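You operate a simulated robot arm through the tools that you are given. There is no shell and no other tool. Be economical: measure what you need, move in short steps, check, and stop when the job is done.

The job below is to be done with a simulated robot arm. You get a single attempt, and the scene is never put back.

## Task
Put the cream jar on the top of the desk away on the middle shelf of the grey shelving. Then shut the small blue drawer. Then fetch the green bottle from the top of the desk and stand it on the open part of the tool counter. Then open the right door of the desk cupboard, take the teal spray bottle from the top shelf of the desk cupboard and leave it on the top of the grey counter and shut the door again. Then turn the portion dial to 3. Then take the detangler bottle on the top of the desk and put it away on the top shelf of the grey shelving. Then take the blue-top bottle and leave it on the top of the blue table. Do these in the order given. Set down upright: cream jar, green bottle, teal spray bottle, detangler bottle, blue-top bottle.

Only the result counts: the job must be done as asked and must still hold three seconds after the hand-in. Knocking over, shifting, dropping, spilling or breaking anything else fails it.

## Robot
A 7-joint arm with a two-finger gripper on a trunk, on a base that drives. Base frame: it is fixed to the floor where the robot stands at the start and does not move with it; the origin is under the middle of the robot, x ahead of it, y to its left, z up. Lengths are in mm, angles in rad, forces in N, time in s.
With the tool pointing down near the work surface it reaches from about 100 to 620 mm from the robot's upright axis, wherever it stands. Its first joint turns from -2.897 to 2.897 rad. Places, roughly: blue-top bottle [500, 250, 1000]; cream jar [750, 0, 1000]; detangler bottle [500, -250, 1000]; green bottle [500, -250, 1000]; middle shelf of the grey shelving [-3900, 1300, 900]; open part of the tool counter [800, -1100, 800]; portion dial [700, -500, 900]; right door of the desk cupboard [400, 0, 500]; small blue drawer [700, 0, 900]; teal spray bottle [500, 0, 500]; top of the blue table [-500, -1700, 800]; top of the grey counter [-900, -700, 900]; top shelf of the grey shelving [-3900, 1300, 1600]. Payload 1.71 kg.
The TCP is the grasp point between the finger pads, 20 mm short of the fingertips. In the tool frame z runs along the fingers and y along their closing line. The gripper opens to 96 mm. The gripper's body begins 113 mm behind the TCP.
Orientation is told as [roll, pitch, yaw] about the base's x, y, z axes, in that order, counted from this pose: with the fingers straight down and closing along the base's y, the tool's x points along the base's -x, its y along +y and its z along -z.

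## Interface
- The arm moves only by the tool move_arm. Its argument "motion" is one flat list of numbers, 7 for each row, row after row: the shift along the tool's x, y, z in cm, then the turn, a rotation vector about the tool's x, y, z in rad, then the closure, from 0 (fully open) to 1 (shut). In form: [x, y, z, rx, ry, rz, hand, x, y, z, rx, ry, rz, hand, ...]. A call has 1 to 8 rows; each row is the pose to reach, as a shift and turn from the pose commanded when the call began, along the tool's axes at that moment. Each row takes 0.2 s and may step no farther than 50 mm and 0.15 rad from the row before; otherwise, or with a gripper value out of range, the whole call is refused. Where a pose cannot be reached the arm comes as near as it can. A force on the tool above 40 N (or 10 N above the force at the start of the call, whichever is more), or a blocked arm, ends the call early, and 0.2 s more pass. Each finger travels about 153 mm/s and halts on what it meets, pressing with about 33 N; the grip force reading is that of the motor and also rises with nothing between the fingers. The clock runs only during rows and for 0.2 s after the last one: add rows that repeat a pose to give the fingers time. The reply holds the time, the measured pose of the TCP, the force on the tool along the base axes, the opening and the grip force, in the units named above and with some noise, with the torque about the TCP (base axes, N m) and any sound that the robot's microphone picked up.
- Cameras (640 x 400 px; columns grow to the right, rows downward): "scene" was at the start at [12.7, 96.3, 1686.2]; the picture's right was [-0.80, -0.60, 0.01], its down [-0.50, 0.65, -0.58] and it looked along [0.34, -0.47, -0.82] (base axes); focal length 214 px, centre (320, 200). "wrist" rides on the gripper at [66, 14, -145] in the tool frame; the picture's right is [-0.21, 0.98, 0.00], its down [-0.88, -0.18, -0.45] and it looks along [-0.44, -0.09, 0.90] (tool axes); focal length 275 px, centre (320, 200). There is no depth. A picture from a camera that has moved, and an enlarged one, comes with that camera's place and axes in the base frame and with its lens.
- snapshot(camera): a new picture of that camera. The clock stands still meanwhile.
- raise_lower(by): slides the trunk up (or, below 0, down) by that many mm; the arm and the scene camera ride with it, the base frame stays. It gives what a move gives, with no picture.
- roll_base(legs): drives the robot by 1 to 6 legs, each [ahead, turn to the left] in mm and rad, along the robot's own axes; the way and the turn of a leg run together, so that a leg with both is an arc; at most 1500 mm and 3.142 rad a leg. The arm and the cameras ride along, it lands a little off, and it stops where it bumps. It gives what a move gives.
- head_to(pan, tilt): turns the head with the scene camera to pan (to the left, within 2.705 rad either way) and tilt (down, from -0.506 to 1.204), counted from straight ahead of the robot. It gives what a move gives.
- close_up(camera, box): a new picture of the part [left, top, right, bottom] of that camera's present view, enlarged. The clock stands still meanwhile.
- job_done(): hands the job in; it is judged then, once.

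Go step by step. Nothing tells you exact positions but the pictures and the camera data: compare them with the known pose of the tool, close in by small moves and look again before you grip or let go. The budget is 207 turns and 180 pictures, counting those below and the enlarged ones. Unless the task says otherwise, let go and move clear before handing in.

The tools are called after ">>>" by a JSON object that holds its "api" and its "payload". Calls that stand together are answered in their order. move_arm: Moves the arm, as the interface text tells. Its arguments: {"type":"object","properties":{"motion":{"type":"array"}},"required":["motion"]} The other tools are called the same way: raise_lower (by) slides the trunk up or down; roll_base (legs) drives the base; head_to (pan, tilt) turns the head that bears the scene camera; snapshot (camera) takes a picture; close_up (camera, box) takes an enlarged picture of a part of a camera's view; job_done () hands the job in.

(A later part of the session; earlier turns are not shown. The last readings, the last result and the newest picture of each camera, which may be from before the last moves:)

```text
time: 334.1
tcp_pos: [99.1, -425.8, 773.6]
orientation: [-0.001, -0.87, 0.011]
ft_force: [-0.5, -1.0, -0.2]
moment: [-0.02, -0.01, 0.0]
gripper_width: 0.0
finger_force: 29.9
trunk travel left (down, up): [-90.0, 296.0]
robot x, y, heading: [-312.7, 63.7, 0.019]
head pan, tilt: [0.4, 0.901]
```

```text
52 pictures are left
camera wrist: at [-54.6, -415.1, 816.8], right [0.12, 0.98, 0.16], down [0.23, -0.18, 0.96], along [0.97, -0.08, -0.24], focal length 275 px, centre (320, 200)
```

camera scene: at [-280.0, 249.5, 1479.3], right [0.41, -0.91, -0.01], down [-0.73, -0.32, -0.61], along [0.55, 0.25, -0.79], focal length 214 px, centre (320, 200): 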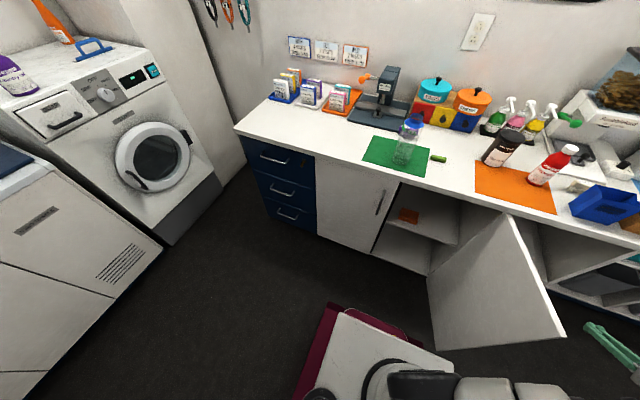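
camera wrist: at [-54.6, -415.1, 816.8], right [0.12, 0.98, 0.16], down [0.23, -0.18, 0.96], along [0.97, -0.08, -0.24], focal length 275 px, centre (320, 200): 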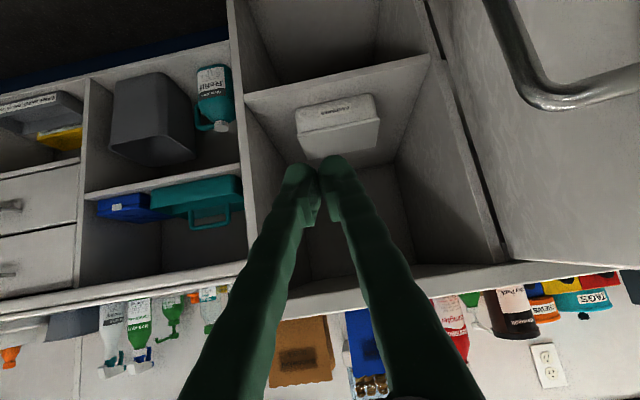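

The hand is outside the door, beside the handle. I sweep left to push the door toward closing.

>>> {"api": "move_arm", "payload": {"motion": [0, 4, 0, 0, 0, 0, 1, 0, 8, 0, 0, 0, 0, 1, 0, 12, 0, 0, 0, 0, 1, 0, 16, 0, 0, 0, 0, 1, 0, 20, 0, 0, 0, 0, 1, 0, 24, 0, 0, 0, 0, 1, 0, 28, 0, 0, 0, 0, 1, 0, 32, 0, 0, 0, 0, 1]}}

>>> {"api": "snapshot", "payload": {"camera": "scene"}}

>>> {"api": "snapshot", "payload": {"camera": "wrist"}}

```text
time: 335.4
tcp_pos: [82.2, -236.1, 782.3]
orientation: [-0.028, -0.889, 0.011]
ft_force: [-3.6, -5.5, 3.4]
moment: [0.48, 0.05, 0.58]
gripper_width: 0.0
finger_force: 28.6
trunk travel left (down, up): [-90.0, 296.0]
robot x, y, heading: [-313.1, 63.7, 0.016]
head pan, tilt: [0.4, 0.901]
stopped in row 6: the force on the tool passed its limit at 70 N (the readings are from after the stop); the commanded pose is now the measured one
```

```text
51 pictures are left
camera scene: at [-282.8, 251.3, 1479.2], right [0.41, -0.91, 0.0], down [-0.72, -0.32, -0.61], along [0.56, 0.25, -0.79], focal length 214 px, centre (320, 200)
```

scene: 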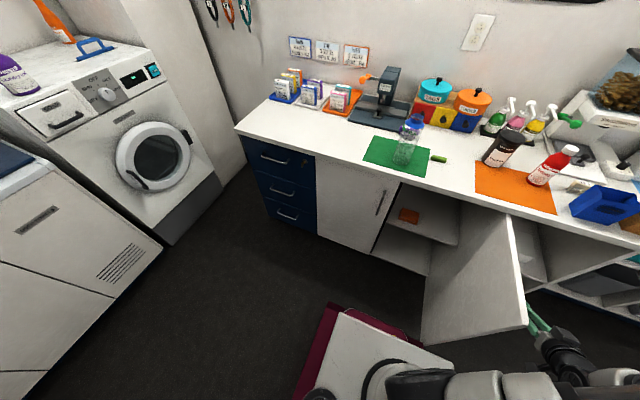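

```text
50 pictures are left
camera wrist: at [-72.8, -220.0, 822.5], right [0.14, 0.98, 0.14], down [0.2, -0.17, 0.96], along [0.97, -0.1, -0.22], focal length 275 px, centre (320, 200)
```

wrist: 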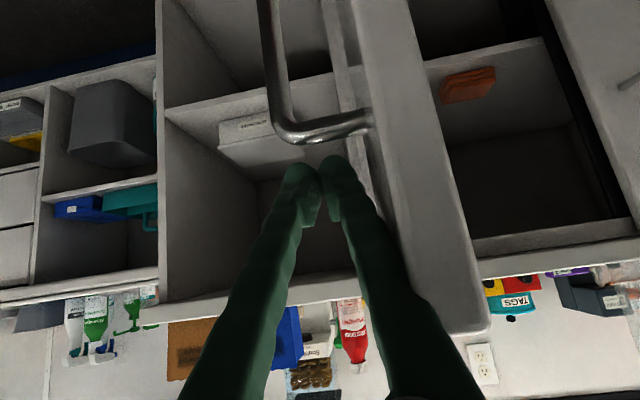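

The door moved to about 95°; the stop was just a contact bump. I continue pushing more slowly.

>>> {"api": "move_arm", "payload": {"motion": [0, 2, 0, 0, 0, 0, 1, 0, 4, 0, 0, 0, 0, 1, 0, 6, 0, 0, 0, 0, 1, 0, 8, 0, 0, 0, 0, 1, 0, 10, 0, 0, 0, 0, 1, 0, 12, 0, 0, 0, 0, 1, 0, 14, 0, 0, 0, 0, 1, 0, 16, 0, 0, 0, 0, 1]}}

>>> {"api": "move_arm", "payload": {"motion": [0, 2, 0, 0, 0, 0, 1, -0.3, 4, 0.4, 0, 0, 0, 1, -0.6, 6, 0.8, 0, 0, 0, 1, -1.2, 8, 1.5, 0, 0, 0, 1, -1.8, 10, 2.2, 0, 0, 0, 1, -2.6, 11, 3, 0, 0, 0, 1, -3.4, 12, 4, 0, 0, 0, 1]}}

>>> {"api": "snapshot", "payload": {"camera": "scene"}}

>>> {"api": "snapshot", "payload": {"camera": "wrist"}}

```text
time: 335.7
tcp_pos: [69.0, -235.6, 789.4]
orientation: [-0.044, -0.908, 0.008]
ft_force: [-6.1, -9.5, 4.0]
moment: [0.6, 0.01, 0.69]
gripper_width: 0.1
finger_force: 29.3
trunk travel left (down, up): [-90.0, 296.0]
robot x, y, heading: [-313.0, 64.6, 0.019]
head pan, tilt: [0.4, 0.901]
stopped in row 1: the force on the tool passed its limit at 54 N (the readings are from after the stop); the commanded pose is now the measured one
```

```text
time: 336.1
tcp_pos: [56.0, -235.1, 796.8]
orientation: [-0.061, -0.928, 0.005]
ft_force: [-4.7, -6.0, 5.1]
moment: [0.39, 0.06, 0.44]
gripper_width: 0.0
finger_force: 29.5
trunk travel left (down, up): [-90.0, 296.0]
robot x, y, heading: [-315.8, 64.5, 0.021]
head pan, tilt: [0.4, 0.901]
stopped in row 1: the force on the tool passed its limit at 54 N (the readings are from after the stop); the commanded pose is now the measured one
```

```text
49 pictures are left
camera scene: at [-281.9, 250.5, 1479.2], right [0.41, -0.91, -0.01], down [-0.73, -0.32, -0.61], along [0.56, 0.25, -0.79], focal length 214 px, centre (320, 200)
```

scene: 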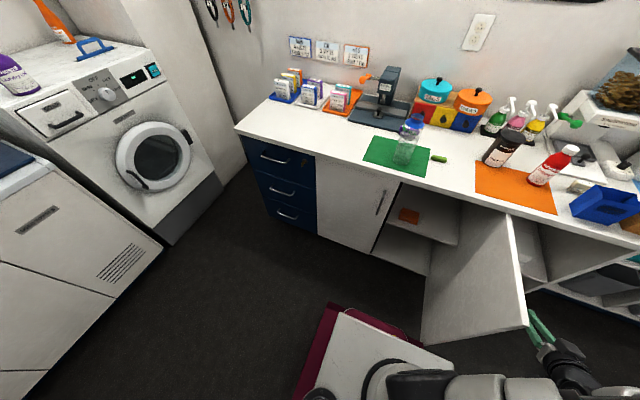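

```text
48 pictures are left
camera wrist: at [-99.1, -213.8, 831.2], right [0.17, 0.98, 0.13], down [0.16, -0.16, 0.97], along [0.97, -0.14, -0.19], focal length 275 px, centre (320, 200)
```

wrist: 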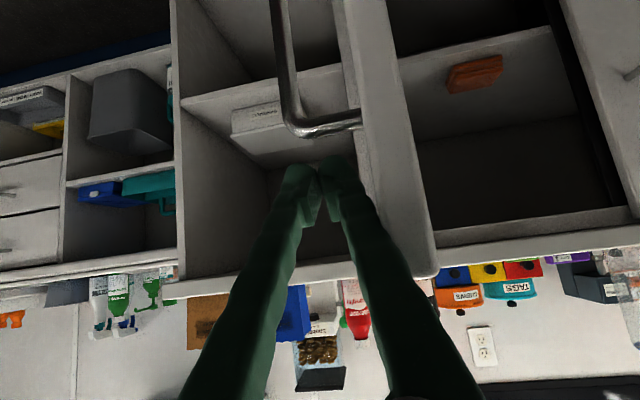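

The door's lower corner seems to be meeting the robot's own chassis. I ease off, back the robot up 110 mm, re-extend the hand and push again.

>>> {"api": "move_arm", "payload": {"motion": [0, -2, 0, 0.03, 0, 0, 1, 0, -5, 0, 0.06, 0, 0, 1]}}

>>> {"api": "roll_base", "payload": {"legs": [[-110, 0]]}}

>>> {"api": "move_arm", "payload": {"motion": [-2.2, 0, 2.8, 0, 0, 0, 1, -4.4, 0, 5.6, 0, 0, 0, 1, -6.6, 0, 8.4, 0, 0, 0, 1, -8.6, 0, 11.2, 0, 0, 0, 1, -10, 0, 14, 0, 0, 0, 1]}}

>>> {"api": "snapshot", "payload": {"camera": "wrist"}}

>>> {"api": "snapshot", "payload": {"camera": "scene"}}

```text
time: 336.7
tcp_pos: [55.9, -284.3, 798.6]
orientation: [-0.117, -0.924, 0.005]
ft_force: [0.1, -0.7, 0.6]
moment: [-0.03, 0.02, 0.01]
gripper_width: 0.0
finger_force: 29.3
trunk travel left (down, up): [-90.0, 296.0]
robot x, y, heading: [-312.3, 66.1, 0.017]
head pan, tilt: [0.4, 0.901]
```

```text
time: 337.8
tcp_pos: [-23.2, -277.6, 809.6]
orientation: [-0.116, -0.956, 0.022]
ft_force: [-1.2, -0.1, 0.8]
moment: [0.01, -0.07, 0.02]
gripper_width: 0.0
finger_force: 29.7
trunk travel left (down, up): [-90.0, 296.0]
robot x, y, heading: [-372.2, 66.9, 0.055]
head pan, tilt: [0.4, 0.901]
stopped in leg 1: the robot was blocked; the commanded pose is now the measured one
```

```text
time: 339.0
tcp_pos: [152.3, -286.8, 809.1]
orientation: [-0.114, -0.956, 0.024]
ft_force: [0.5, -0.3, 0.3]
moment: [0.03, 0.0, 0.0]
gripper_width: 0.0
finger_force: 29.2
trunk travel left (down, up): [-90.0, 296.0]
robot x, y, heading: [-372.2, 64.1, 0.049]
head pan, tilt: [0.4, 0.901]
```

```text
47 pictures are left
camera wrist: at [-3.8, -261.4, 838.0], right [0.19, 0.98, 0.1], down [0.13, -0.13, 0.98], along [0.97, -0.17, -0.15], focal length 275 px, centre (320, 200)
```

wrist: 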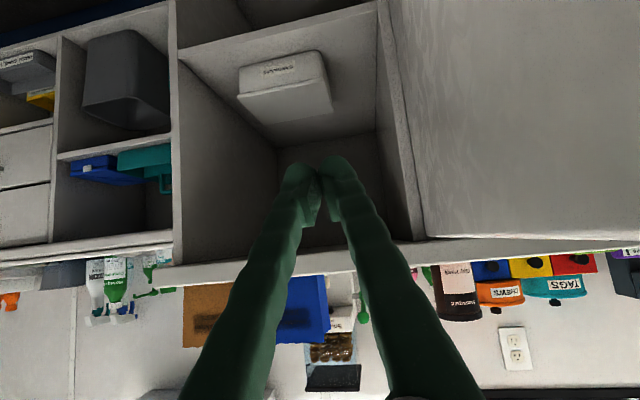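

```text
46 pictures are left
camera scene: at [-346.9, 251.5, 1479.3], right [0.44, -0.9, -0.01], down [-0.72, -0.34, -0.61], along [0.55, 0.27, -0.79], focal length 214 px, centre (320, 200)
```

scene: 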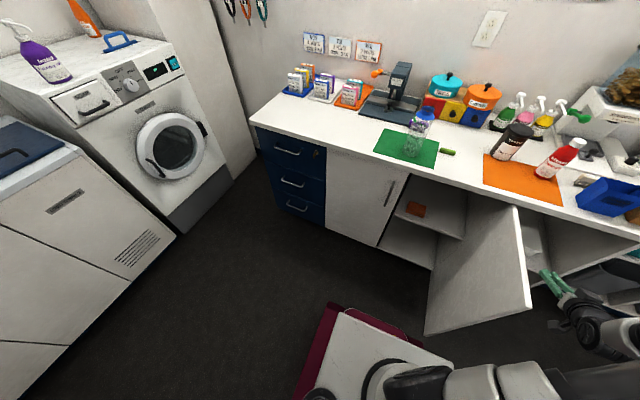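

Now the chassis clears the door. I push left again gently.

>>> {"api": "move_arm", "payload": {"motion": [0, 2, 0, 0, 0, 0, 1, 0, 4, 0, 0, 0, 0, 1, 0, 6, 0, 0, 0, 0, 1, 0, 8, 0, 0, 0, 0, 1, 0, 10, 0, 0, 0, 0, 1, 0, 12, 0, 0, 0, 0, 1, 0, 14, 0, 0, 0, 0, 1, 0, 16, 0, 0, 0, 0, 1]}}

>>> {"api": "snapshot", "payload": {"camera": "scene"}}

>>> {"api": "snapshot", "payload": {"camera": "wrist"}}

```text
time: 340.8
tcp_pos: [163.0, -127.9, 799.8]
orientation: [-0.115, -0.955, 0.025]
ft_force: [-0.3, 0.8, -0.1]
moment: [0.0, -0.02, 0.01]
gripper_width: 0.0
finger_force: 29.3
trunk travel left (down, up): [-90.0, 296.0]
robot x, y, heading: [-370.4, 68.0, 0.053]
head pan, tilt: [0.4, 0.901]
```

```text
45 pictures are left
camera scene: at [-347.0, 251.6, 1479.3], right [0.44, -0.9, -0.01], down [-0.72, -0.34, -0.61], along [0.55, 0.27, -0.79], focal length 214 px, centre (320, 200)
```

scene: 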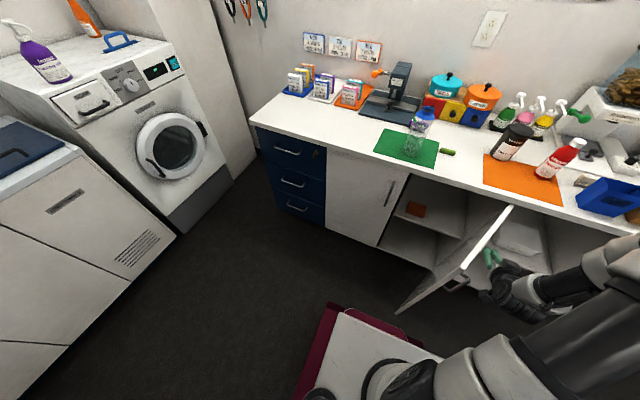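

```text
44 pictures are left
camera wrist: at [7.4, -102.3, 828.7], right [0.19, 0.98, 0.1], down [0.13, -0.13, 0.98], along [0.97, -0.17, -0.15], focal length 275 px, centre (320, 200)
```

wrist: 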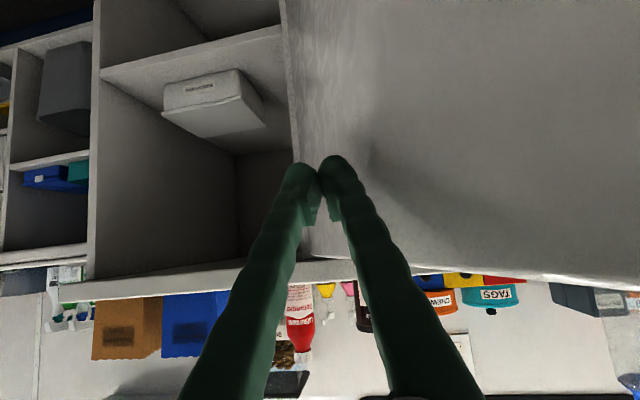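

The door is now at roughly 57°. I keep pushing diagonally to close it further.

>>> {"api": "move_arm", "payload": {"motion": [-1, 3, 1.4, 0.02, 0, 0, 1, -2, 5.9, 2.7, 0.04, 0, 0, 1, -2.9, 8.9, 4.1, 0.06, 0, 0, 1, -3.9, 11.8, 5.5, 0.08, 0, 0, 1, -5, 13.8, 7.1, 0.1, 0, 0, 1, -6.2, 15.8, 8.8, 0.1, 0, 0, 1, -7.3, 17.8, 10.4, 0.1, 0, 0, 1]}}

>>> {"api": "snapshot", "payload": {"camera": "wrist"}}

>>> {"api": "snapshot", "payload": {"camera": "scene"}}

```text
time: 342.4
tcp_pos: [300.7, 39.1, 787.6]
orientation: [-0.215, -0.954, 0.025]
ft_force: [-0.1, -0.2, 0.1]
moment: [0.01, 0.02, 0.01]
gripper_width: 0.0
finger_force: 29.7
trunk travel left (down, up): [-90.0, 296.0]
robot x, y, heading: [-368.5, 65.1, 0.055]
head pan, tilt: [0.4, 0.901]
```

```text
43 pictures are left
camera wrist: at [148.4, 80.0, 814.4], right [0.27, 0.96, 0.05], down [0.12, -0.08, 0.99], along [0.96, -0.26, -0.14], focal length 275 px, centre (320, 200)
```

wrist: 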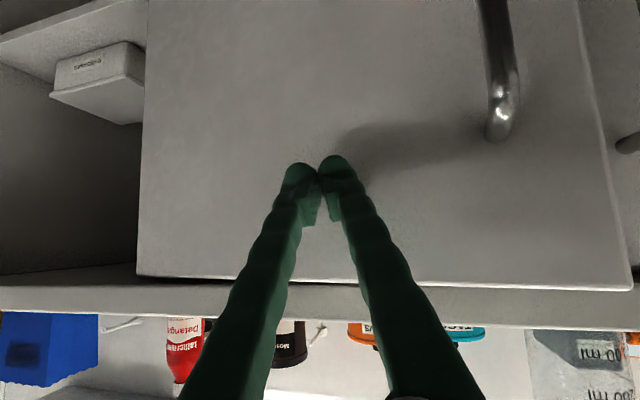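

```text
42 pictures are left
camera scene: at [-346.8, 251.6, 1479.3], right [0.44, -0.9, -0.01], down [-0.72, -0.34, -0.61], along [0.55, 0.27, -0.79], focal length 214 px, centre (320, 200)
```

scene: 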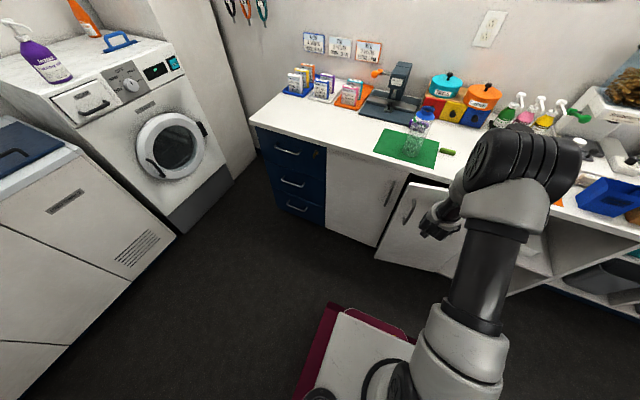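

The door is nearly shut. I push it home by driving the base forward.

>>> {"api": "roll_base", "payload": {"legs": [[60, 0]]}}

>>> {"api": "move_arm", "payload": {"motion": [-0.6, 0.5, 0.8, 0, 0, 0, 1, -1.2, 1, 1.6, 0, 0, 0, 1, -1.7, 1.5, 2.5, 0, 0, 0, 1, -2.3, 2, 3.3, 0, 0, 0, 1, -2.9, 2, 4.1, 0, 0, 0, 1]}}

>>> {"api": "snapshot", "payload": {"camera": "wrist"}}

>>> {"api": "snapshot", "payload": {"camera": "scene"}}

```text
time: 343.4
tcp_pos: [362.6, 42.9, 786.1]
orientation: [-0.216, -0.953, 0.027]
ft_force: [-0.3, 0.7, 0.3]
moment: [-0.03, 0.01, 0.01]
gripper_width: 0.2
finger_force: 29.4
trunk travel left (down, up): [-90.0, 296.0]
robot x, y, heading: [-311.4, 72.0, 0.05]
head pan, tilt: [0.4, 0.901]
```

```text
time: 344.1
tcp_pos: [357.2, 46.7, 803.4]
orientation: [-0.213, -0.971, 0.016]
ft_force: [0.9, 0.0, -1.3]
moment: [0.01, -0.02, 0.0]
gripper_width: 0.0
finger_force: 30.0
trunk travel left (down, up): [-90.0, 296.0]
robot x, y, heading: [-312.3, 67.8, 0.048]
head pan, tilt: [0.4, 0.901]
stopped in row 3: the force on the tool passed its limit at 45 N (the readings are from after the stop); the commanded pose is now the measured one
```

```text
41 pictures are left
camera wrist: at [204.2, 87.7, 827.3], right [0.27, 0.96, 0.05], down [0.11, -0.08, 0.99], along [0.96, -0.26, -0.13], focal length 275 px, centre (320, 200)
```

wrist: 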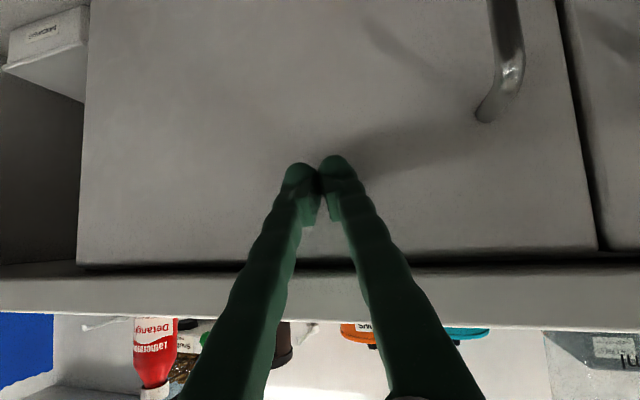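

```text
40 pictures are left
camera scene: at [-284.6, 254.7, 1479.3], right [0.44, -0.9, -0.01], down [-0.72, -0.34, -0.61], along [0.54, 0.27, -0.79], focal length 214 px, centre (320, 200)
```

scene: 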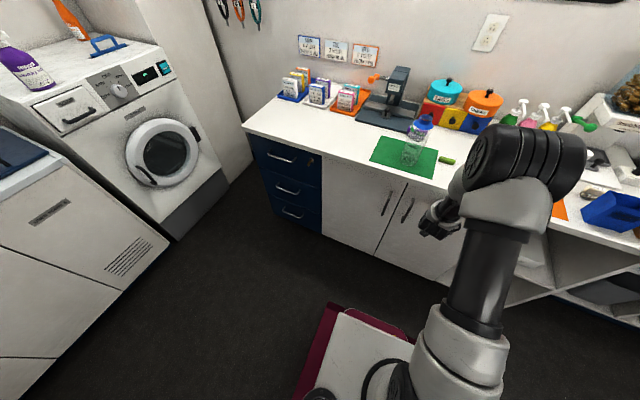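

The door looks flush. I withdraw and tuck the arm, raise the trunk, and check the door in a close-up.

>>> {"api": "move_arm", "payload": {"motion": [2.2, -1, -3.2, -0.015, 0, 0.022, 1, 4.2, -3.6, -6.2, -0.03, 0, 0.044, 1, 6.2, -6.4, -9.1, -0.045, 0, 0.066, 1, 8.2, -9.2, -12, -0.06, 0, 0.088, 1, 10.2, -12, -14.9, -0.075, 0, 0.11, 1, 12.2, -14.8, -17.8, -0.09, 0, 0.132, 1, 14.1, -17.6, -20.6, -0.105, 0, 0.154, 0.8, 15.8, -20.2, -23.1, -0.12, 0.03, 0.176, 0.6]}}

>>> {"api": "raise_lower", "payload": {"by": 270}}

>>> {"api": "close_up", "payload": {"camera": "scene", "box": [240, 120, 560, 320]}}

```text
time: 345.9
tcp_pos: [97.0, -176.0, 813.1]
orientation: [0.164, -0.947, -0.292]
ft_force: [0.1, 0.3, 0.4]
moment: [-0.01, -0.03, 0.02]
gripper_width: 38.5
finger_force: 0.1
out of reach, approached as far as the arm can: row 4, 5, 6, 7, 8
trunk travel left (down, up): [-90.0, 296.0]
robot x, y, heading: [-310.9, 69.5, 0.048]
head pan, tilt: [0.4, 0.901]
```

```text
time: 348.6
tcp_pos: [99.2, -174.5, 1083.2]
orientation: [0.162, -0.947, -0.293]
ft_force: [0.0, 1.0, 0.2]
moment: [0.01, -0.03, 0.01]
gripper_width: 38.3
finger_force: 0.1
trunk travel left (down, up): [-360.0, 26.0]
robot x, y, heading: [-314.9, 68.6, 0.049]
head pan, tilt: [0.4, 0.901]
```

```text
2.00 times, centred on (400, 220) of scene
camera zoom: at [-282.3, 254.8, 1750.2], right [0.44, -0.9, -0.01], down [-0.72, -0.34, -0.61], along [0.55, 0.27, -0.79], focal length 429 px, centre (160, 160)
```

zoom: 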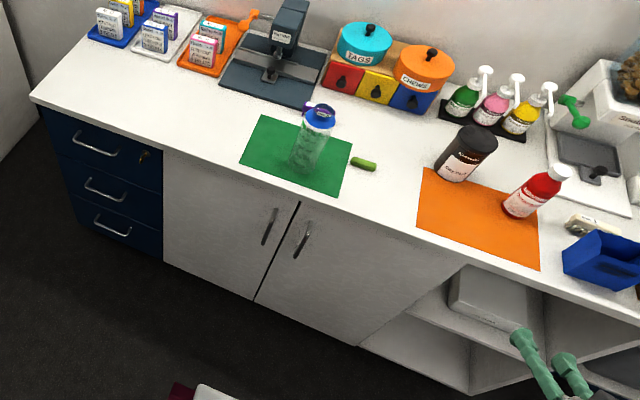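

The door is shut flush. I now drive to the right part of the desk for the portion dial.

>>> {"api": "roll_base", "payload": {"legs": [[90, 0], [0, -1.215]]}}

>>> {"api": "roll_base", "payload": {"legs": [[230, 0]]}}

>>> {"api": "roll_base", "payload": {"legs": [[230, 0], [0, 1.166]]}}

>>> {"api": "head_to", "payload": {"pan": -0.2, "tilt": 0.8}}

>>> {"api": "snapshot", "payload": {"camera": "scene"}}

```text
time: 353.4
tcp_pos: [-306.4, -398.0, 1083.9]
orientation: [0.163, -0.947, -1.506]
ft_force: [-0.5, 0.0, 0.3]
moment: [-0.03, -0.04, 0.0]
gripper_width: 38.3
finger_force: 0.1
trunk travel left (down, up): [-360.0, 26.0]
robot x, y, heading: [-218.6, 74.6, -1.162]
head pan, tilt: [0.4, 0.901]
```

```text
time: 355.2
tcp_pos: [-223.7, -591.5, 1092.0]
orientation: [0.172, -0.969, -1.511]
ft_force: [-0.6, 0.4, 0.5]
moment: [-0.05, 0.0, -0.01]
gripper_width: 38.7
finger_force: 0.1
trunk travel left (down, up): [-360.0, 26.0]
robot x, y, heading: [-126.5, -139.9, -1.161]
head pan, tilt: [0.4, 0.901]
```

```text
time: 360.5
tcp_pos: [344.2, -621.2, 1094.0]
orientation: [0.197, -0.967, -0.342]
ft_force: [-0.2, -0.2, 0.3]
moment: [-0.01, -0.02, 0.01]
gripper_width: 38.3
finger_force: 0.1
trunk travel left (down, up): [-360.0, 26.0]
robot x, y, heading: [-33.3, -348.4, 0.016]
head pan, tilt: [0.4, 0.901]
```

```text
time: 361.5
tcp_pos: [330.9, -626.1, 1099.9]
orientation: [0.197, -0.99, -0.337]
ft_force: [0.1, -0.3, -0.3]
moment: [0.03, -0.02, 0.04]
gripper_width: 38.3
finger_force: 0.1
trunk travel left (down, up): [-360.0, 26.0]
robot x, y, heading: [-32.7, -350.8, 0.013]
head pan, tilt: [-0.201, 0.799]
```

```text
38 pictures are left
camera scene: at [11.7, -212.2, 1757.7], right [-0.19, -0.98, 0.0], down [-0.72, 0.13, -0.69], along [0.67, -0.13, -0.73], focal length 214 px, centre (320, 200)
```

scene: 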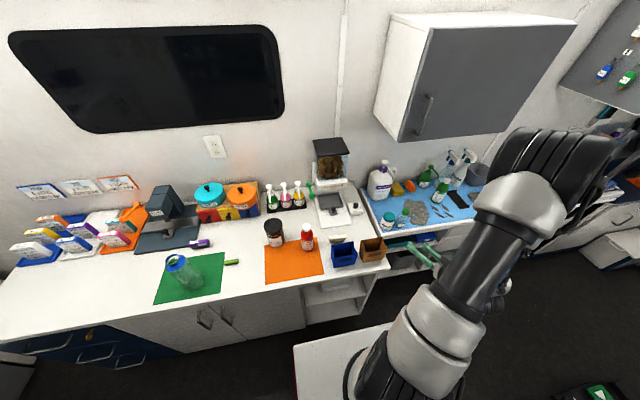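

>>> {"api": "close_up", "payload": {"camera": "scene", "box": [320, 180, 384, 220]}}

```text
10.00 times, centred on (352, 200) of scene
camera zoom: at [11.7, -212.2, 1757.7], right [-0.19, -0.98, 0.0], down [-0.72, 0.13, -0.69], along [0.67, -0.13, -0.73], focal length 2145 px, centre (0, 200)
```

zoom: 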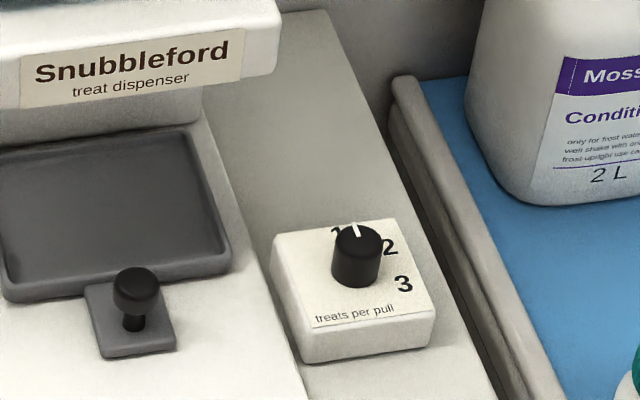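

The dial points to 1; 3 lies about 117° clockwise. I line the robot up in front of the dial (knob near (700, −533)) and bring the hand above it, more upright.

>>> {"api": "roll_base", "payload": {"legs": [[0, 0.6], [-150, 0], [0, -0.61]]}}

>>> {"api": "roll_base", "payload": {"legs": [[220, 0]]}}

>>> {"api": "head_to", "payload": {"pan": 0.3, "tilt": 0.8}}

>>> {"api": "move_arm", "payload": {"motion": [-1, 3, 3, 0, 0.12, 0, 0.5, -2, 6, 6, 0, 0.24, 0, 0.4, -3, 9, 9, 0, 0.36, 0, 0.4, -4.1, 11.9, 12, 0, 0.48, 0, 0.4, -5.1, 14.8, 15, 0, 0.6, 0, 0.4, -6.2, 17.8, 18, 0, 0.72, 0, 0.4, -7.2, 20.8, 20.9, 0, 0.84, 0, 0.4, -7.2, 20.8, 20.9, 0, 0.84, 0, 0.4]}}

```text
time: 366.8
tcp_pos: [206.3, -713.4, 1099.8]
orientation: [0.218, -0.979, -0.352]
ft_force: [0.3, 0.3, 0.0]
moment: [-0.02, -0.01, 0.0]
gripper_width: 38.5
finger_force: 0.0
trunk travel left (down, up): [-360.0, 26.0]
robot x, y, heading: [-155.7, -434.6, 0.006]
head pan, tilt: [-0.201, 0.799]
```

```text
time: 368.5
tcp_pos: [406.2, -715.5, 1107.8]
orientation: [0.228, -1.001, -0.359]
ft_force: [0.0, 0.0, 0.7]
moment: [0.01, -0.04, 0.0]
gripper_width: 38.2
finger_force: 0.0
trunk travel left (down, up): [-360.0, 26.0]
robot x, y, heading: [61.7, -437.3, 0.005]
head pan, tilt: [-0.201, 0.799]
```

```text
time: 369.5
tcp_pos: [398.3, -720.7, 1112.5]
orientation: [0.211, -1.021, -0.342]
ft_force: [0.4, -0.1, -0.1]
moment: [-0.04, -0.03, 0.02]
gripper_width: 38.4
finger_force: 0.1
trunk travel left (down, up): [-360.0, 26.0]
robot x, y, heading: [62.4, -430.7, 0.013]
head pan, tilt: [0.3, 0.799]
```

```text
time: 371.3
tcp_pos: [643.1, -536.2, 1089.2]
orientation: [0.124, -0.178, -0.189]
ft_force: [-0.9, 0.4, 0.0]
moment: [-0.09, 0.0, -0.04]
gripper_width: 57.6
finger_force: 0.1
out of reach, approached as far as the arm can: row 1
trunk travel left (down, up): [-360.0, 26.0]
robot x, y, heading: [61.8, -433.7, 0.011]
head pan, tilt: [0.3, 0.799]
```

I make the tool vertical above the knob, then turn it to a starting yaw of about +1 rad, lower somewhat and look.

>>> {"api": "move_arm", "payload": {"motion": [-2.7, 0.7, 0.5, 0.06, 0.09, 0, 0.4, -5.4, 1.4, 1, 0.122, 0.178, 0, 0.4, -5.4, 1.4, 1, 0.122, 0.178, 0, 0.4]}}

>>> {"api": "move_arm", "payload": {"motion": [0, 0, 0, 0, 0, -0.148, 0.4, 0, 0, 0, 0, 0, -0.296, 0.4, 0, 0, 0, 0, 0, -0.444, 0.4, 0, 0, 0, 0, 0, -0.592, 0.4, 0, 0, 0, 0, 0, -0.74, 0.4, 0, 0, 0, 0, 0, -0.888, 0.4, 0, 0, 0, 0, 0, -1.036, 0.4, 0, 0, 0, 0, 0, -1.18, 0.4]}}

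>>> {"api": "raise_lower", "payload": {"by": -70}}

>>> {"api": "snapshot", "payload": {"camera": "wrist"}}

```text
time: 372.1
tcp_pos: [699.9, -535.5, 1091.0]
orientation: [0.003, -0.001, -0.18]
ft_force: [-0.6, -0.4, 0.6]
moment: [-0.02, -0.03, 0.01]
gripper_width: 57.9
finger_force: 0.0
trunk travel left (down, up): [-360.0, 26.0]
robot x, y, heading: [62.3, -433.0, 0.009]
head pan, tilt: [0.3, 0.799]
```

```text
time: 373.9
tcp_pos: [699.9, -536.6, 1090.2]
orientation: [0.0, -0.002, 1.003]
ft_force: [0.0, -0.3, -0.6]
moment: [0.03, 0.01, 0.01]
gripper_width: 57.7
finger_force: 0.0
trunk travel left (down, up): [-360.0, 26.0]
robot x, y, heading: [61.7, -434.3, 0.004]
head pan, tilt: [0.3, 0.799]
```

```text
time: 374.9
tcp_pos: [700.0, -536.4, 1020.3]
orientation: [0.001, -0.001, 1.002]
ft_force: [0.4, 0.0, 0.4]
moment: [0.04, 0.01, -0.01]
gripper_width: 57.8
finger_force: 0.1
trunk travel left (down, up): [-290.0, 96.0]
robot x, y, heading: [60.0, -429.8, 0.003]
head pan, tilt: [0.3, 0.799]
```

```text
36 pictures are left
camera wrist: at [653.0, -584.5, 1164.1], right [-0.71, 0.7, 0.0], down [0.63, 0.64, 0.45], along [0.31, 0.32, -0.89], focal length 275 px, centre (320, 200)
```

wrist: 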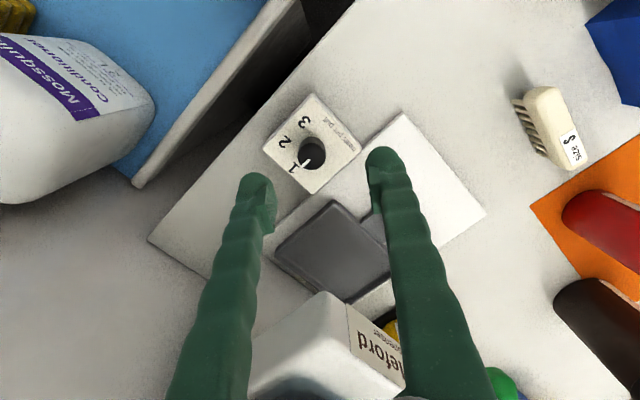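

The tool is vertical above the knob; the numbers 1, 2, 3 lie at 0°, −60°, −120°, so I must turn it −120°. I centre, lower onto the knob and grip.

>>> {"api": "move_arm", "payload": {"motion": [0.15, -0.5, 0, 0, 0, 0, 0.4, 0.15, -0.5, 0, 0, 0, 0, 0.45]}}

>>> {"api": "raise_lower", "payload": {"by": -77}}

>>> {"api": "snapshot", "payload": {"camera": "wrist"}}

```text
time: 375.6
tcp_pos: [704.3, -539.9, 1019.2]
orientation: [0.0, -0.002, 1.001]
ft_force: [0.1, 0.0, 0.6]
moment: [-0.01, 0.01, 0.01]
gripper_width: 52.8
finger_force: 0.1
trunk travel left (down, up): [-290.0, 96.0]
robot x, y, heading: [64.9, -432.7, 0.016]
head pan, tilt: [0.3, 0.799]
```

```text
time: 376.7
tcp_pos: [705.0, -540.7, 942.5]
orientation: [0.0, -0.002, 1.003]
ft_force: [-0.3, 1.4, 1.3]
moment: [0.02, -0.02, 0.01]
gripper_width: 52.6
finger_force: 0.0
trunk travel left (down, up): [-213.0, 173.0]
robot x, y, heading: [61.5, -433.9, 0.009]
head pan, tilt: [0.3, 0.799]
```

```text
35 pictures are left
camera wrist: at [656.5, -588.4, 1087.7], right [-0.71, 0.7, 0.0], down [0.63, 0.64, 0.45], along [0.31, 0.32, -0.89], focal length 275 px, centre (320, 200)
```

wrist: 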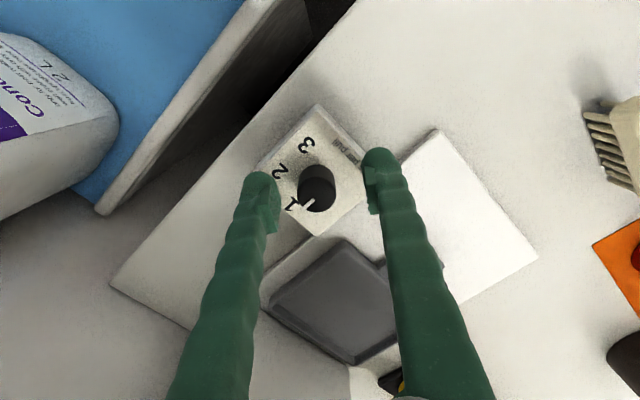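

The fingertips are just at the knob's top; I lower about 12 mm more with care, then close.

>>> {"api": "raise_lower", "payload": {"by": -8}}

>>> {"api": "raise_lower", "payload": {"by": -5}}

>>> {"api": "move_arm", "payload": {"motion": [0, 0, 0, 0, 0, 0, 0.6, 0, 0, 0, 0, 0, 0, 0.85, 0, 0, 0, 0, 0, 0, 0.85]}}

>>> {"api": "snapshot", "payload": {"camera": "wrist"}}

```text
time: 377.3
tcp_pos: [704.6, -540.2, 935.3]
orientation: [0.0, -0.002, 1.003]
ft_force: [0.2, 0.4, 0.2]
moment: [-0.01, 0.01, -0.01]
gripper_width: 52.9
finger_force: 0.1
trunk travel left (down, up): [-205.0, 181.0]
robot x, y, heading: [65.8, -433.3, 0.004]
head pan, tilt: [0.3, 0.799]
```

```text
time: 377.8
tcp_pos: [703.8, -539.8, 929.5]
orientation: [0.001, -0.002, 1.0]
ft_force: [0.0, -0.5, 0.1]
moment: [0.05, 0.03, -0.04]
gripper_width: 52.9
finger_force: 0.2
trunk travel left (down, up): [-200.0, 186.0]
robot x, y, heading: [61.8, -435.2, 0.01]
head pan, tilt: [0.3, 0.799]
```

```text
time: 378.6
tcp_pos: [705.6, -543.1, 929.6]
orientation: [-0.004, -0.003, 1.003]
ft_force: [17.8, -10.6, 4.9]
moment: [-0.26, -0.24, -0.12]
gripper_width: 23.7
finger_force: 34.4
trunk travel left (down, up): [-200.0, 186.0]
robot x, y, heading: [64.0, -432.8, 0.01]
head pan, tilt: [0.3, 0.799]
```

```text
34 pictures are left
camera wrist: at [658.4, -590.4, 1075.3], right [-0.71, 0.7, 0.0], down [0.63, 0.64, 0.45], along [0.32, 0.32, -0.89], focal length 275 px, centre (320, 200)
```

wrist: 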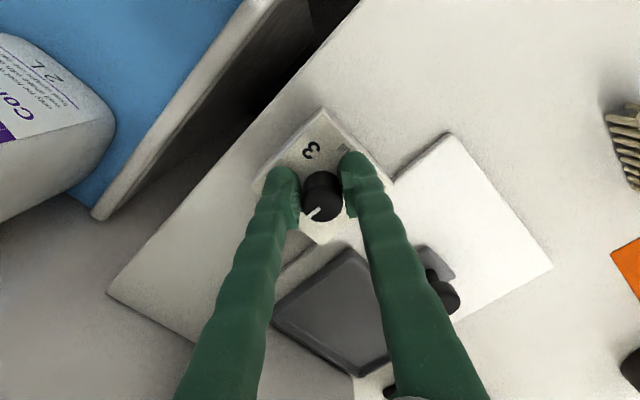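

The knob is gripped. I turn it clockwise in two stages of about 60° each.

>>> {"api": "move_arm", "payload": {"motion": [0, -0.3, 0, 0, 0, 0.05, 0.85, 0, -0.3, 0, 0, 0, 0.19, 0.85, 0, -0.3, 0, 0, 0, 0.33, 0.85, 0, -0.3, 0, 0, 0, 0.47, 0.85, 0, -0.3, 0, 0, 0, 0.62, 0.85, 0, -0.3, 0, 0, 0, 0.76, 0.85, 0, -0.3, 0, 0, 0, 0.9, 0.85, 0, -0.3, 0, 0, 0, 1.04, 0.85]}}

>>> {"api": "snapshot", "payload": {"camera": "wrist"}}

```text
time: 380.4
tcp_pos: [704.1, -536.8, 930.9]
orientation: [0.003, 0.001, -0.036]
ft_force: [-18.2, 25.0, 6.7]
moment: [0.37, -0.1, 0.15]
gripper_width: 23.6
finger_force: 35.2
trunk travel left (down, up): [-200.0, 186.0]
robot x, y, heading: [63.7, -431.2, 0.008]
head pan, tilt: [0.3, 0.799]
```

```text
33 pictures are left
camera wrist: at [638.8, -521.6, 1075.7], right [0.24, 0.97, 0.0], down [0.87, -0.22, 0.44], along [0.43, -0.1, -0.9], focal length 275 px, centre (320, 200)
```

wrist: 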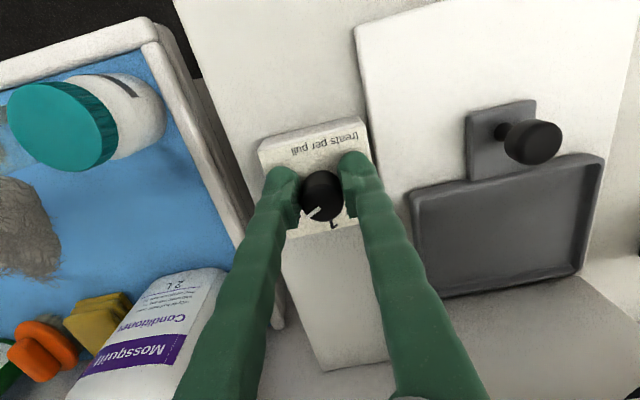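

The pointer has moved to 2. I ease the sideways load and turn the second 60°.

>>> {"api": "move_arm", "payload": {"motion": [0.1, 0.2, 0, 0, 0, 0.05, 0.85, 0.2, 0.3, 0, 0, 0, 0.19, 0.85, 0.2, 0.3, 0, 0, 0, 0.33, 0.85, 0.2, 0.3, 0, 0, 0, 0.47, 0.85, 0.2, 0.3, 0, 0, 0, 0.62, 0.85, 0.2, 0.3, 0, 0, 0, 0.76, 0.85, 0.2, 0.3, 0, 0, 0, 0.9, 0.85, 0.2, 0.3, 0, 0, 0, 1.05, 0.85]}}

>>> {"api": "snapshot", "payload": {"camera": "wrist"}}

```text
time: 382.2
tcp_pos: [708.4, -535.0, 931.2]
orientation: [0.008, -0.002, -1.085]
ft_force: [15.5, 25.3, -0.9]
moment: [-0.03, -0.4, 0.43]
gripper_width: 23.5
finger_force: 35.3
trunk travel left (down, up): [-200.0, 186.0]
robot x, y, heading: [64.5, -433.0, 0.006]
head pan, tilt: [0.3, 0.799]
```

```text
32 pictures are left
camera wrist: at [688.7, -470.2, 1075.7], right [0.96, 0.27, 0.01], down [0.24, -0.86, 0.44], along [0.13, -0.43, -0.9], focal length 275 px, centre (320, 200)
```

wrist: 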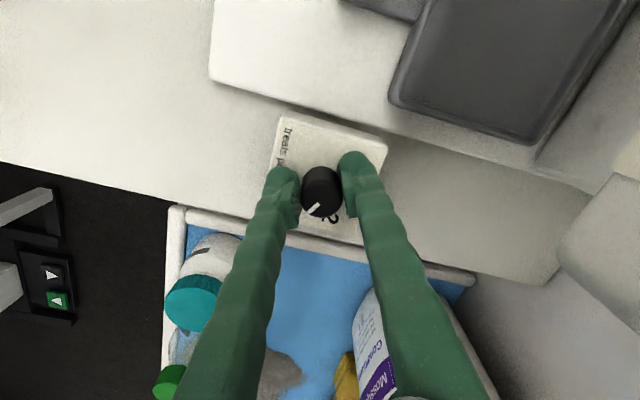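

About 120° done. I unload, open the fingers, lift and check the pointer.

>>> {"api": "move_arm", "payload": {"motion": [0, 0.25, 0, 0, 0, 0, 0.8, 0, 0.25, 0, 0, 0, 0, 0.6, 0, 0.25, 0, 0, 0, 0, 0.45, 0, 0.25, 0, 0, 0, 0, 0.45]}}

>>> {"api": "raise_lower", "payload": {"by": 75}}

>>> {"api": "close_up", "payload": {"camera": "wrist", "box": [240, 80, 400, 200]}}

```text
time: 383.2
tcp_pos: [706.4, -538.3, 930.3]
orientation: [0.002, -0.001, -1.088]
ft_force: [-0.4, 0.2, 1.0]
moment: [0.01, -0.03, 0.02]
gripper_width: 52.7
finger_force: 0.0
trunk travel left (down, up): [-200.0, 186.0]
robot x, y, heading: [61.7, -434.2, 0.008]
head pan, tilt: [0.3, 0.799]
```

```text
time: 384.3
tcp_pos: [707.7, -537.3, 1004.6]
orientation: [0.002, 0.003, -1.086]
ft_force: [-0.2, -0.2, -0.5]
moment: [-0.02, -0.01, 0.02]
gripper_width: 52.9
finger_force: 0.1
trunk travel left (down, up): [-275.0, 111.0]
robot x, y, heading: [65.6, -433.7, 0.004]
head pan, tilt: [0.3, 0.799]
```

```text
3.33 times, centred on (320, 140) of wrist
camera zoom: at [688.1, -473.6, 1149.6], right [0.96, 0.27, 0.0], down [0.24, -0.86, 0.44], along [0.12, -0.43, -0.9], focal length 918 px, centre (320, 400)
```

zoom: 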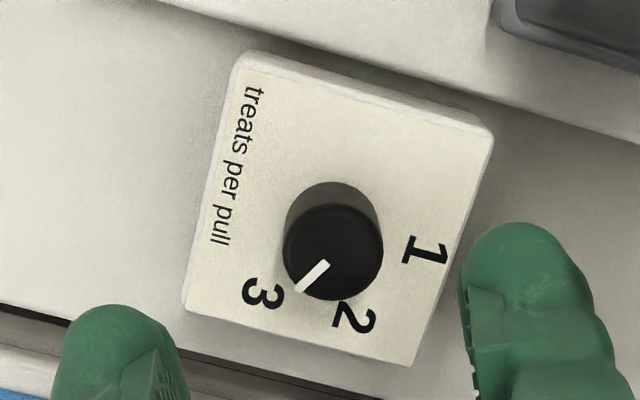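

The pointer is at 3, perhaps a few degrees short. I regrip and nudge it slightly further clockwise.

>>> {"api": "move_arm", "payload": {"motion": [0, 0.2, 0, 0, 0, 0, 0.45, 0, 0.2, 0, 0, 0, 0, 0.45]}}

>>> {"api": "raise_lower", "payload": {"by": -75}}

>>> {"api": "move_arm", "payload": {"motion": [0, 0, 0, 0, 0, 0, 0.65, 0, 0, 0, 0, 0, 0, 0.85, 0, 0, 0, 0, 0, 0, 0.85, 0, 0, 0, 0, 0, 0.05, 0.85, 0, 0, 0, 0, 0, 0.09, 0.85, 0, 0, 0, 0, 0, 0.09, 0.7, 0, 0, 0, 0, 0, 0.09, 0.45, 0, 0, 0, 0, 0, 0.09, 0.45]}}

>>> {"api": "raise_lower", "payload": {"by": 75}}

>>> {"api": "close_up", "payload": {"camera": "wrist", "box": [240, 80, 400, 200]}}

```text
time: 384.9
tcp_pos: [708.8, -536.5, 1004.5]
orientation: [0.003, 0.003, -1.088]
ft_force: [-0.1, -0.4, 0.0]
moment: [0.0, 0.03, 0.02]
gripper_width: 52.8
finger_force: 0.0
trunk travel left (down, up): [-275.0, 111.0]
robot x, y, heading: [61.1, -431.7, 0.009]
head pan, tilt: [0.3, 0.799]
```

```text
time: 386.0
tcp_pos: [707.5, -537.0, 930.6]
orientation: [0.003, 0.0, -1.09]
ft_force: [-0.7, 0.1, -0.8]
moment: [-0.01, 0.02, 0.01]
gripper_width: 53.0
finger_force: 0.1
trunk travel left (down, up): [-200.0, 186.0]
robot x, y, heading: [63.7, -430.8, 0.005]
head pan, tilt: [0.3, 0.799]
```

```text
time: 387.8
tcp_pos: [708.6, -536.9, 929.1]
orientation: [0.004, 0.002, -1.178]
ft_force: [0.6, -0.3, -0.7]
moment: [0.01, 0.01, -0.01]
gripper_width: 52.4
finger_force: 0.0
trunk travel left (down, up): [-200.0, 186.0]
robot x, y, heading: [63.0, -431.8, 0.007]
head pan, tilt: [0.3, 0.799]
```

```text
time: 389.0
tcp_pos: [708.9, -535.5, 1005.5]
orientation: [0.002, 0.002, -1.179]
ft_force: [0.4, -0.4, 0.1]
moment: [-0.01, -0.02, 0.0]
gripper_width: 52.9
finger_force: 0.0
trunk travel left (down, up): [-275.0, 111.0]
robot x, y, heading: [62.7, -436.0, 0.013]
head pan, tilt: [0.3, 0.799]
```

```text
3.33 times, centred on (320, 140) of wrist
camera zoom: at [695.8, -471.1, 1149.7], right [0.98, 0.18, 0.0], down [0.17, -0.88, 0.44], along [0.08, -0.43, -0.9], focal length 918 px, centre (320, 400)
```

zoom: 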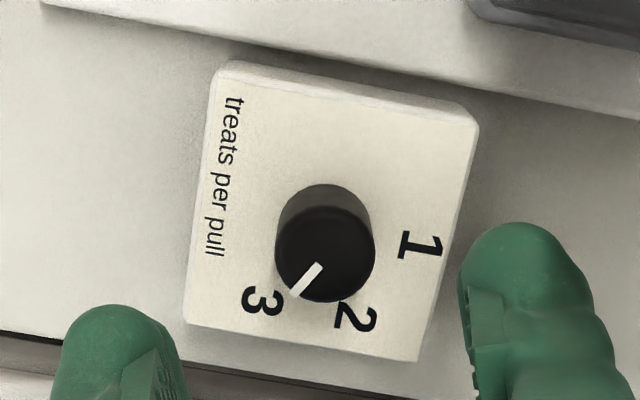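

The pointer now sits right on 3. I raise and tuck the arm, then reposition the robot for the red detangler bottle.

>>> {"api": "raise_lower", "payload": {"by": 95}}

>>> {"api": "move_arm", "payload": {"motion": [-0.4, -2.9, 0, 0, 0, -0.147, 0.3, -0.9, -5.8, 0, 0, 0, -0.294, 0, -1.3, -8.7, 0, 0, 0, -0.441, 0, -1.7, -11.5, 0, 0, 0, -0.588, 0, -2.2, -14.4, 0, 0, 0, -0.735, 0, -2.6, -17.3, 0, 0, 0, -0.882, 0, -3, -20.2, 0, 0, 0, -1.029, 0, -3.5, -23.1, 0, 0, 0, -1.17, 0]}}

>>> {"api": "move_arm", "payload": {"motion": [0, 0, 0, 0, -0.1, 0, 0, 0, 0, 0, 0, -0.2, 0, 0, 0, 0, 0, 0, -0.3, 0, 0, 0, 0, 0, 0, -0.4, 0, 0, 0, 0, 0, 0, -0.5, 0, 0, 0, 0, 0, 0, -0.6, 0, 0]}}

>>> {"api": "roll_base", "payload": {"legs": [[-220, 0], [0, 1.34]]}}

>>> {"api": "roll_base", "payload": {"legs": [[350, 0], [0, -1.34]]}}

```text
time: 390.2
tcp_pos: [709.0, -537.0, 1100.7]
orientation: [0.001, 0.003, -1.178]
ft_force: [0.3, 0.0, -0.8]
moment: [-0.02, 0.01, 0.02]
gripper_width: 52.8
finger_force: 0.0
trunk travel left (down, up): [-370.0, 16.0]
robot x, y, heading: [62.6, -434.4, 0.006]
head pan, tilt: [0.3, 0.799]
```

```text
time: 392.1
tcp_pos: [508.1, -657.4, 1098.6]
orientation: [0.001, -0.005, -0.008]
ft_force: [0.8, -0.2, 0.6]
moment: [0.01, -0.01, -0.02]
gripper_width: 95.9
finger_force: 0.1
trunk travel left (down, up): [-370.0, 16.0]
robot x, y, heading: [64.3, -434.2, 0.007]
head pan, tilt: [0.3, 0.799]
```

```text
time: 393.4
tcp_pos: [508.2, -657.3, 1099.6]
orientation: [0.003, -0.604, -0.009]
ft_force: [-0.3, 0.2, -0.1]
moment: [0.01, 0.0, 0.05]
gripper_width: 95.9
finger_force: 0.0
trunk travel left (down, up): [-370.0, 16.0]
robot x, y, heading: [62.7, -435.4, 0.007]
head pan, tilt: [0.3, 0.799]
```

```text
time: 399.1
tcp_pos: [167.9, -54.7, 1098.9]
orientation: [0.003, -0.6, 1.32]
ft_force: [0.3, 0.3, 0.1]
moment: [0.0, 0.0, -0.01]
gripper_width: 96.1
finger_force: 0.0
trunk travel left (down, up): [-370.0, 16.0]
robot x, y, heading: [-149.8, -436.0, 1.332]
head pan, tilt: [0.3, 0.799]
```

```text
time: 405.5
tcp_pos: [356.2, -320.6, 1104.8]
orientation: [-0.001, -0.617, -0.026]
ft_force: [0.5, 0.6, 0.1]
moment: [-0.01, 0.01, -0.01]
gripper_width: 96.0
finger_force: 0.0
trunk travel left (down, up): [-370.0, 16.0]
robot x, y, heading: [-70.1, -92.8, -0.009]
head pan, tilt: [0.3, 0.799]
```

I drive closer and set a nearly horizontal grip (needed for the high top shelf), in line with the red bottle.

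>>> {"api": "roll_base", "payload": {"legs": [[75, 0]]}}

>>> {"api": "head_to", "payload": {"pan": 0.8, "tilt": 0.9}}

>>> {"api": "move_arm", "payload": {"motion": [-1.7, 1.2, -2.4, 0, -0.137, 0, 0, -3.5, 2.5, -4.9, 0, -0.274, 0, 0, -5.2, 3.7, -7.3, 0, -0.411, 0, 0, -7, 5, -9.8, 0, -0.548, 0, 0, -8.7, 6.2, -12.2, 0, -0.68, 0, 0, -8.7, 6.2, -12.2, 0, -0.68, 0, 0]}}

>>> {"api": "raise_lower", "payload": {"by": -290}}

>>> {"api": "snapshot", "payload": {"camera": "wrist"}}

```text
time: 406.5
tcp_pos: [390.4, -320.1, 1119.6]
orientation: [0.0, -0.655, -0.026]
ft_force: [0.3, -1.7, -0.4]
moment: [0.14, -0.05, 0.09]
gripper_width: 96.0
finger_force: 0.0
trunk travel left (down, up): [-370.0, 16.0]
robot x, y, heading: [4.0, -87.0, -0.014]
head pan, tilt: [0.3, 0.799]
```

```text
time: 407.4
tcp_pos: [389.1, -320.3, 1120.1]
orientation: [0.002, -0.653, -0.029]
ft_force: [0.3, -0.3, -0.9]
moment: [0.03, -0.03, -0.02]
gripper_width: 96.0
finger_force: 0.0
trunk travel left (down, up): [-370.0, 16.0]
robot x, y, heading: [3.2, -89.1, -0.015]
head pan, tilt: [0.799, 0.901]
```

```text
time: 408.9
tcp_pos: [439.5, -323.6, 1285.9]
orientation: [0.005, -1.331, -0.031]
ft_force: [1.3, -0.1, -0.3]
moment: [0.01, -0.1, 0.05]
gripper_width: 95.8
finger_force: 0.0
out of reach, approached as far as the arm can: row 2, 3, 4, 5, 6
trunk travel left (down, up): [-370.0, 16.0]
robot x, y, heading: [4.6, -93.4, -0.012]
head pan, tilt: [0.799, 0.901]
```

```text
time: 411.8
tcp_pos: [452.2, -323.3, 990.1]
orientation: [-0.001, -1.319, -0.026]
ft_force: [-1.2, -0.5, 1.0]
moment: [0.0, 0.04, 0.02]
gripper_width: 96.1
finger_force: 0.2
trunk travel left (down, up): [-80.0, 306.0]
robot x, y, heading: [3.5, -89.1, -0.011]
head pan, tilt: [0.799, 0.901]
```

```text
29 pictures are left
camera wrist: at [296.1, -305.8, 963.5], right [0.08, 0.98, 0.2], down [-0.22, -0.18, 0.96], along [0.97, -0.12, 0.2], focal length 275 px, centre (320, 200)
```

wrist: 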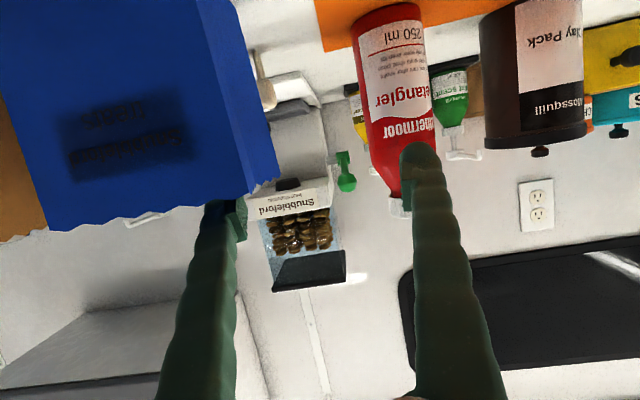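

The hand reached the tilt but not the sideways shift; the bottle's axis is at (572, −258). I shift left, lower slightly and look again.

>>> {"api": "move_arm", "payload": {"motion": [0, 2.2, 0, 0, 0, 0, 0, 0, 4.4, 0, 0, 0, 0, 0, 0, 6.5, 0, 0, 0, 0.02, 0, 0, 6.5, 0, 0, 0, 0.02, 0]}}

>>> {"api": "raise_lower", "payload": {"by": -20}}

>>> {"api": "snapshot", "payload": {"camera": "wrist"}}

```text
time: 412.8
tcp_pos: [485.6, -288.7, 999.6]
orientation: [0.077, -1.316, -0.106]
ft_force: [-0.1, 0.0, 0.2]
moment: [0.04, -0.01, -0.01]
gripper_width: 95.9
finger_force: 0.1
out of reach, approached as far as the arm can: row 1, 2, 3, 4
trunk travel left (down, up): [-80.0, 306.0]
robot x, y, heading: [1.9, -88.3, -0.006]
head pan, tilt: [0.799, 0.901]
```

```text
time: 413.4
tcp_pos: [485.9, -287.3, 986.1]
orientation: [0.047, -1.331, -0.073]
ft_force: [7.6, 1.0, 38.1]
moment: [-2.18, 0.17, 0.43]
gripper_width: 95.7
finger_force: 0.0
trunk travel left (down, up): [-60.0, 326.0]
robot x, y, heading: [3.3, -95.6, -0.006]
head pan, tilt: [0.799, 0.901]
```

```text
28 pictures are left
camera wrist: at [329.4, -270.2, 957.2], right [0.08, 0.97, 0.21], down [-0.23, -0.19, 0.95], along [0.97, -0.12, 0.21], focal length 275 px, centre (320, 200)
```

wrist: 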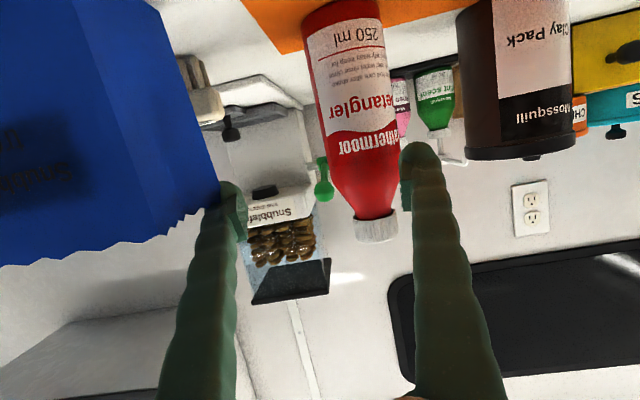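

The right finger pressed on the blue bin's rim while lowering; I lift off at once, reduce the tilt and shift left and back.

>>> {"api": "raise_lower", "payload": {"by": 45}}

>>> {"api": "move_arm", "payload": {"motion": [0.4, 1, -1.6, -0.019, 0.083, -0.021, 0, 0.8, 2, -3.2, -0.038, 0.166, -0.042, 0, 1.2, 3, -4.9, -0.057, 0.25, -0.063, 0, 1.2, 3, -4.9, -0.057, 0.25, -0.063, 0]}}

>>> {"api": "snapshot", "payload": {"camera": "wrist"}}

>>> {"api": "snapshot", "payload": {"camera": "scene"}}

```text
time: 414.3
tcp_pos: [486.0, -289.0, 1026.0]
orientation: [0.083, -1.317, -0.113]
ft_force: [0.7, -0.7, -0.6]
moment: [-0.01, -0.01, -0.01]
gripper_width: 96.1
finger_force: 0.0
trunk travel left (down, up): [-105.0, 281.0]
robot x, y, heading: [2.0, -91.0, -0.009]
head pan, tilt: [0.799, 0.901]
```

```text
time: 415.3
tcp_pos: [441.1, -261.4, 1030.1]
orientation: [-0.038, -1.067, 0.08]
ft_force: [0.6, 0.3, -0.3]
moment: [-0.02, 0.0, -0.02]
gripper_width: 95.9
finger_force: 0.0
out of reach, approached as far as the arm can: row 1, 2, 3, 4
trunk travel left (down, up): [-105.0, 281.0]
robot x, y, heading: [5.7, -91.9, -0.005]
head pan, tilt: [0.799, 0.901]
```

```text
27 pictures are left
camera wrist: at [282.4, -256.4, 1043.5], right [0.05, 0.99, 0.16], down [0.04, -0.17, 0.99], along [1.0, -0.04, -0.05], focal length 275 px, centre (320, 200)
```

wrist: 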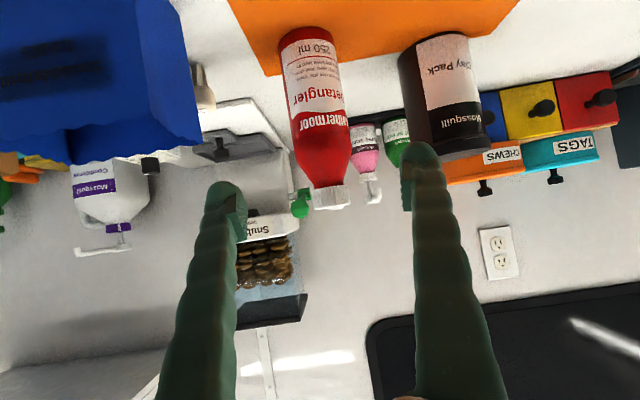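

```text
26 pictures are left
camera scene: at [24.3, 117.8, 1494.8], right [0.71, -0.7, -0.01], down [-0.56, -0.56, -0.61], along [0.42, 0.44, -0.79], focal length 214 px, centre (320, 200)
```

scene: 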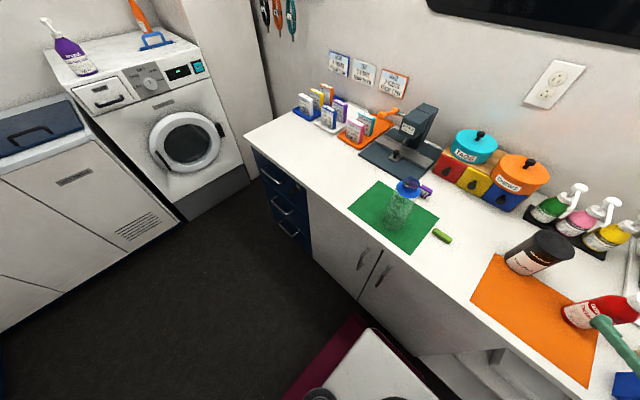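

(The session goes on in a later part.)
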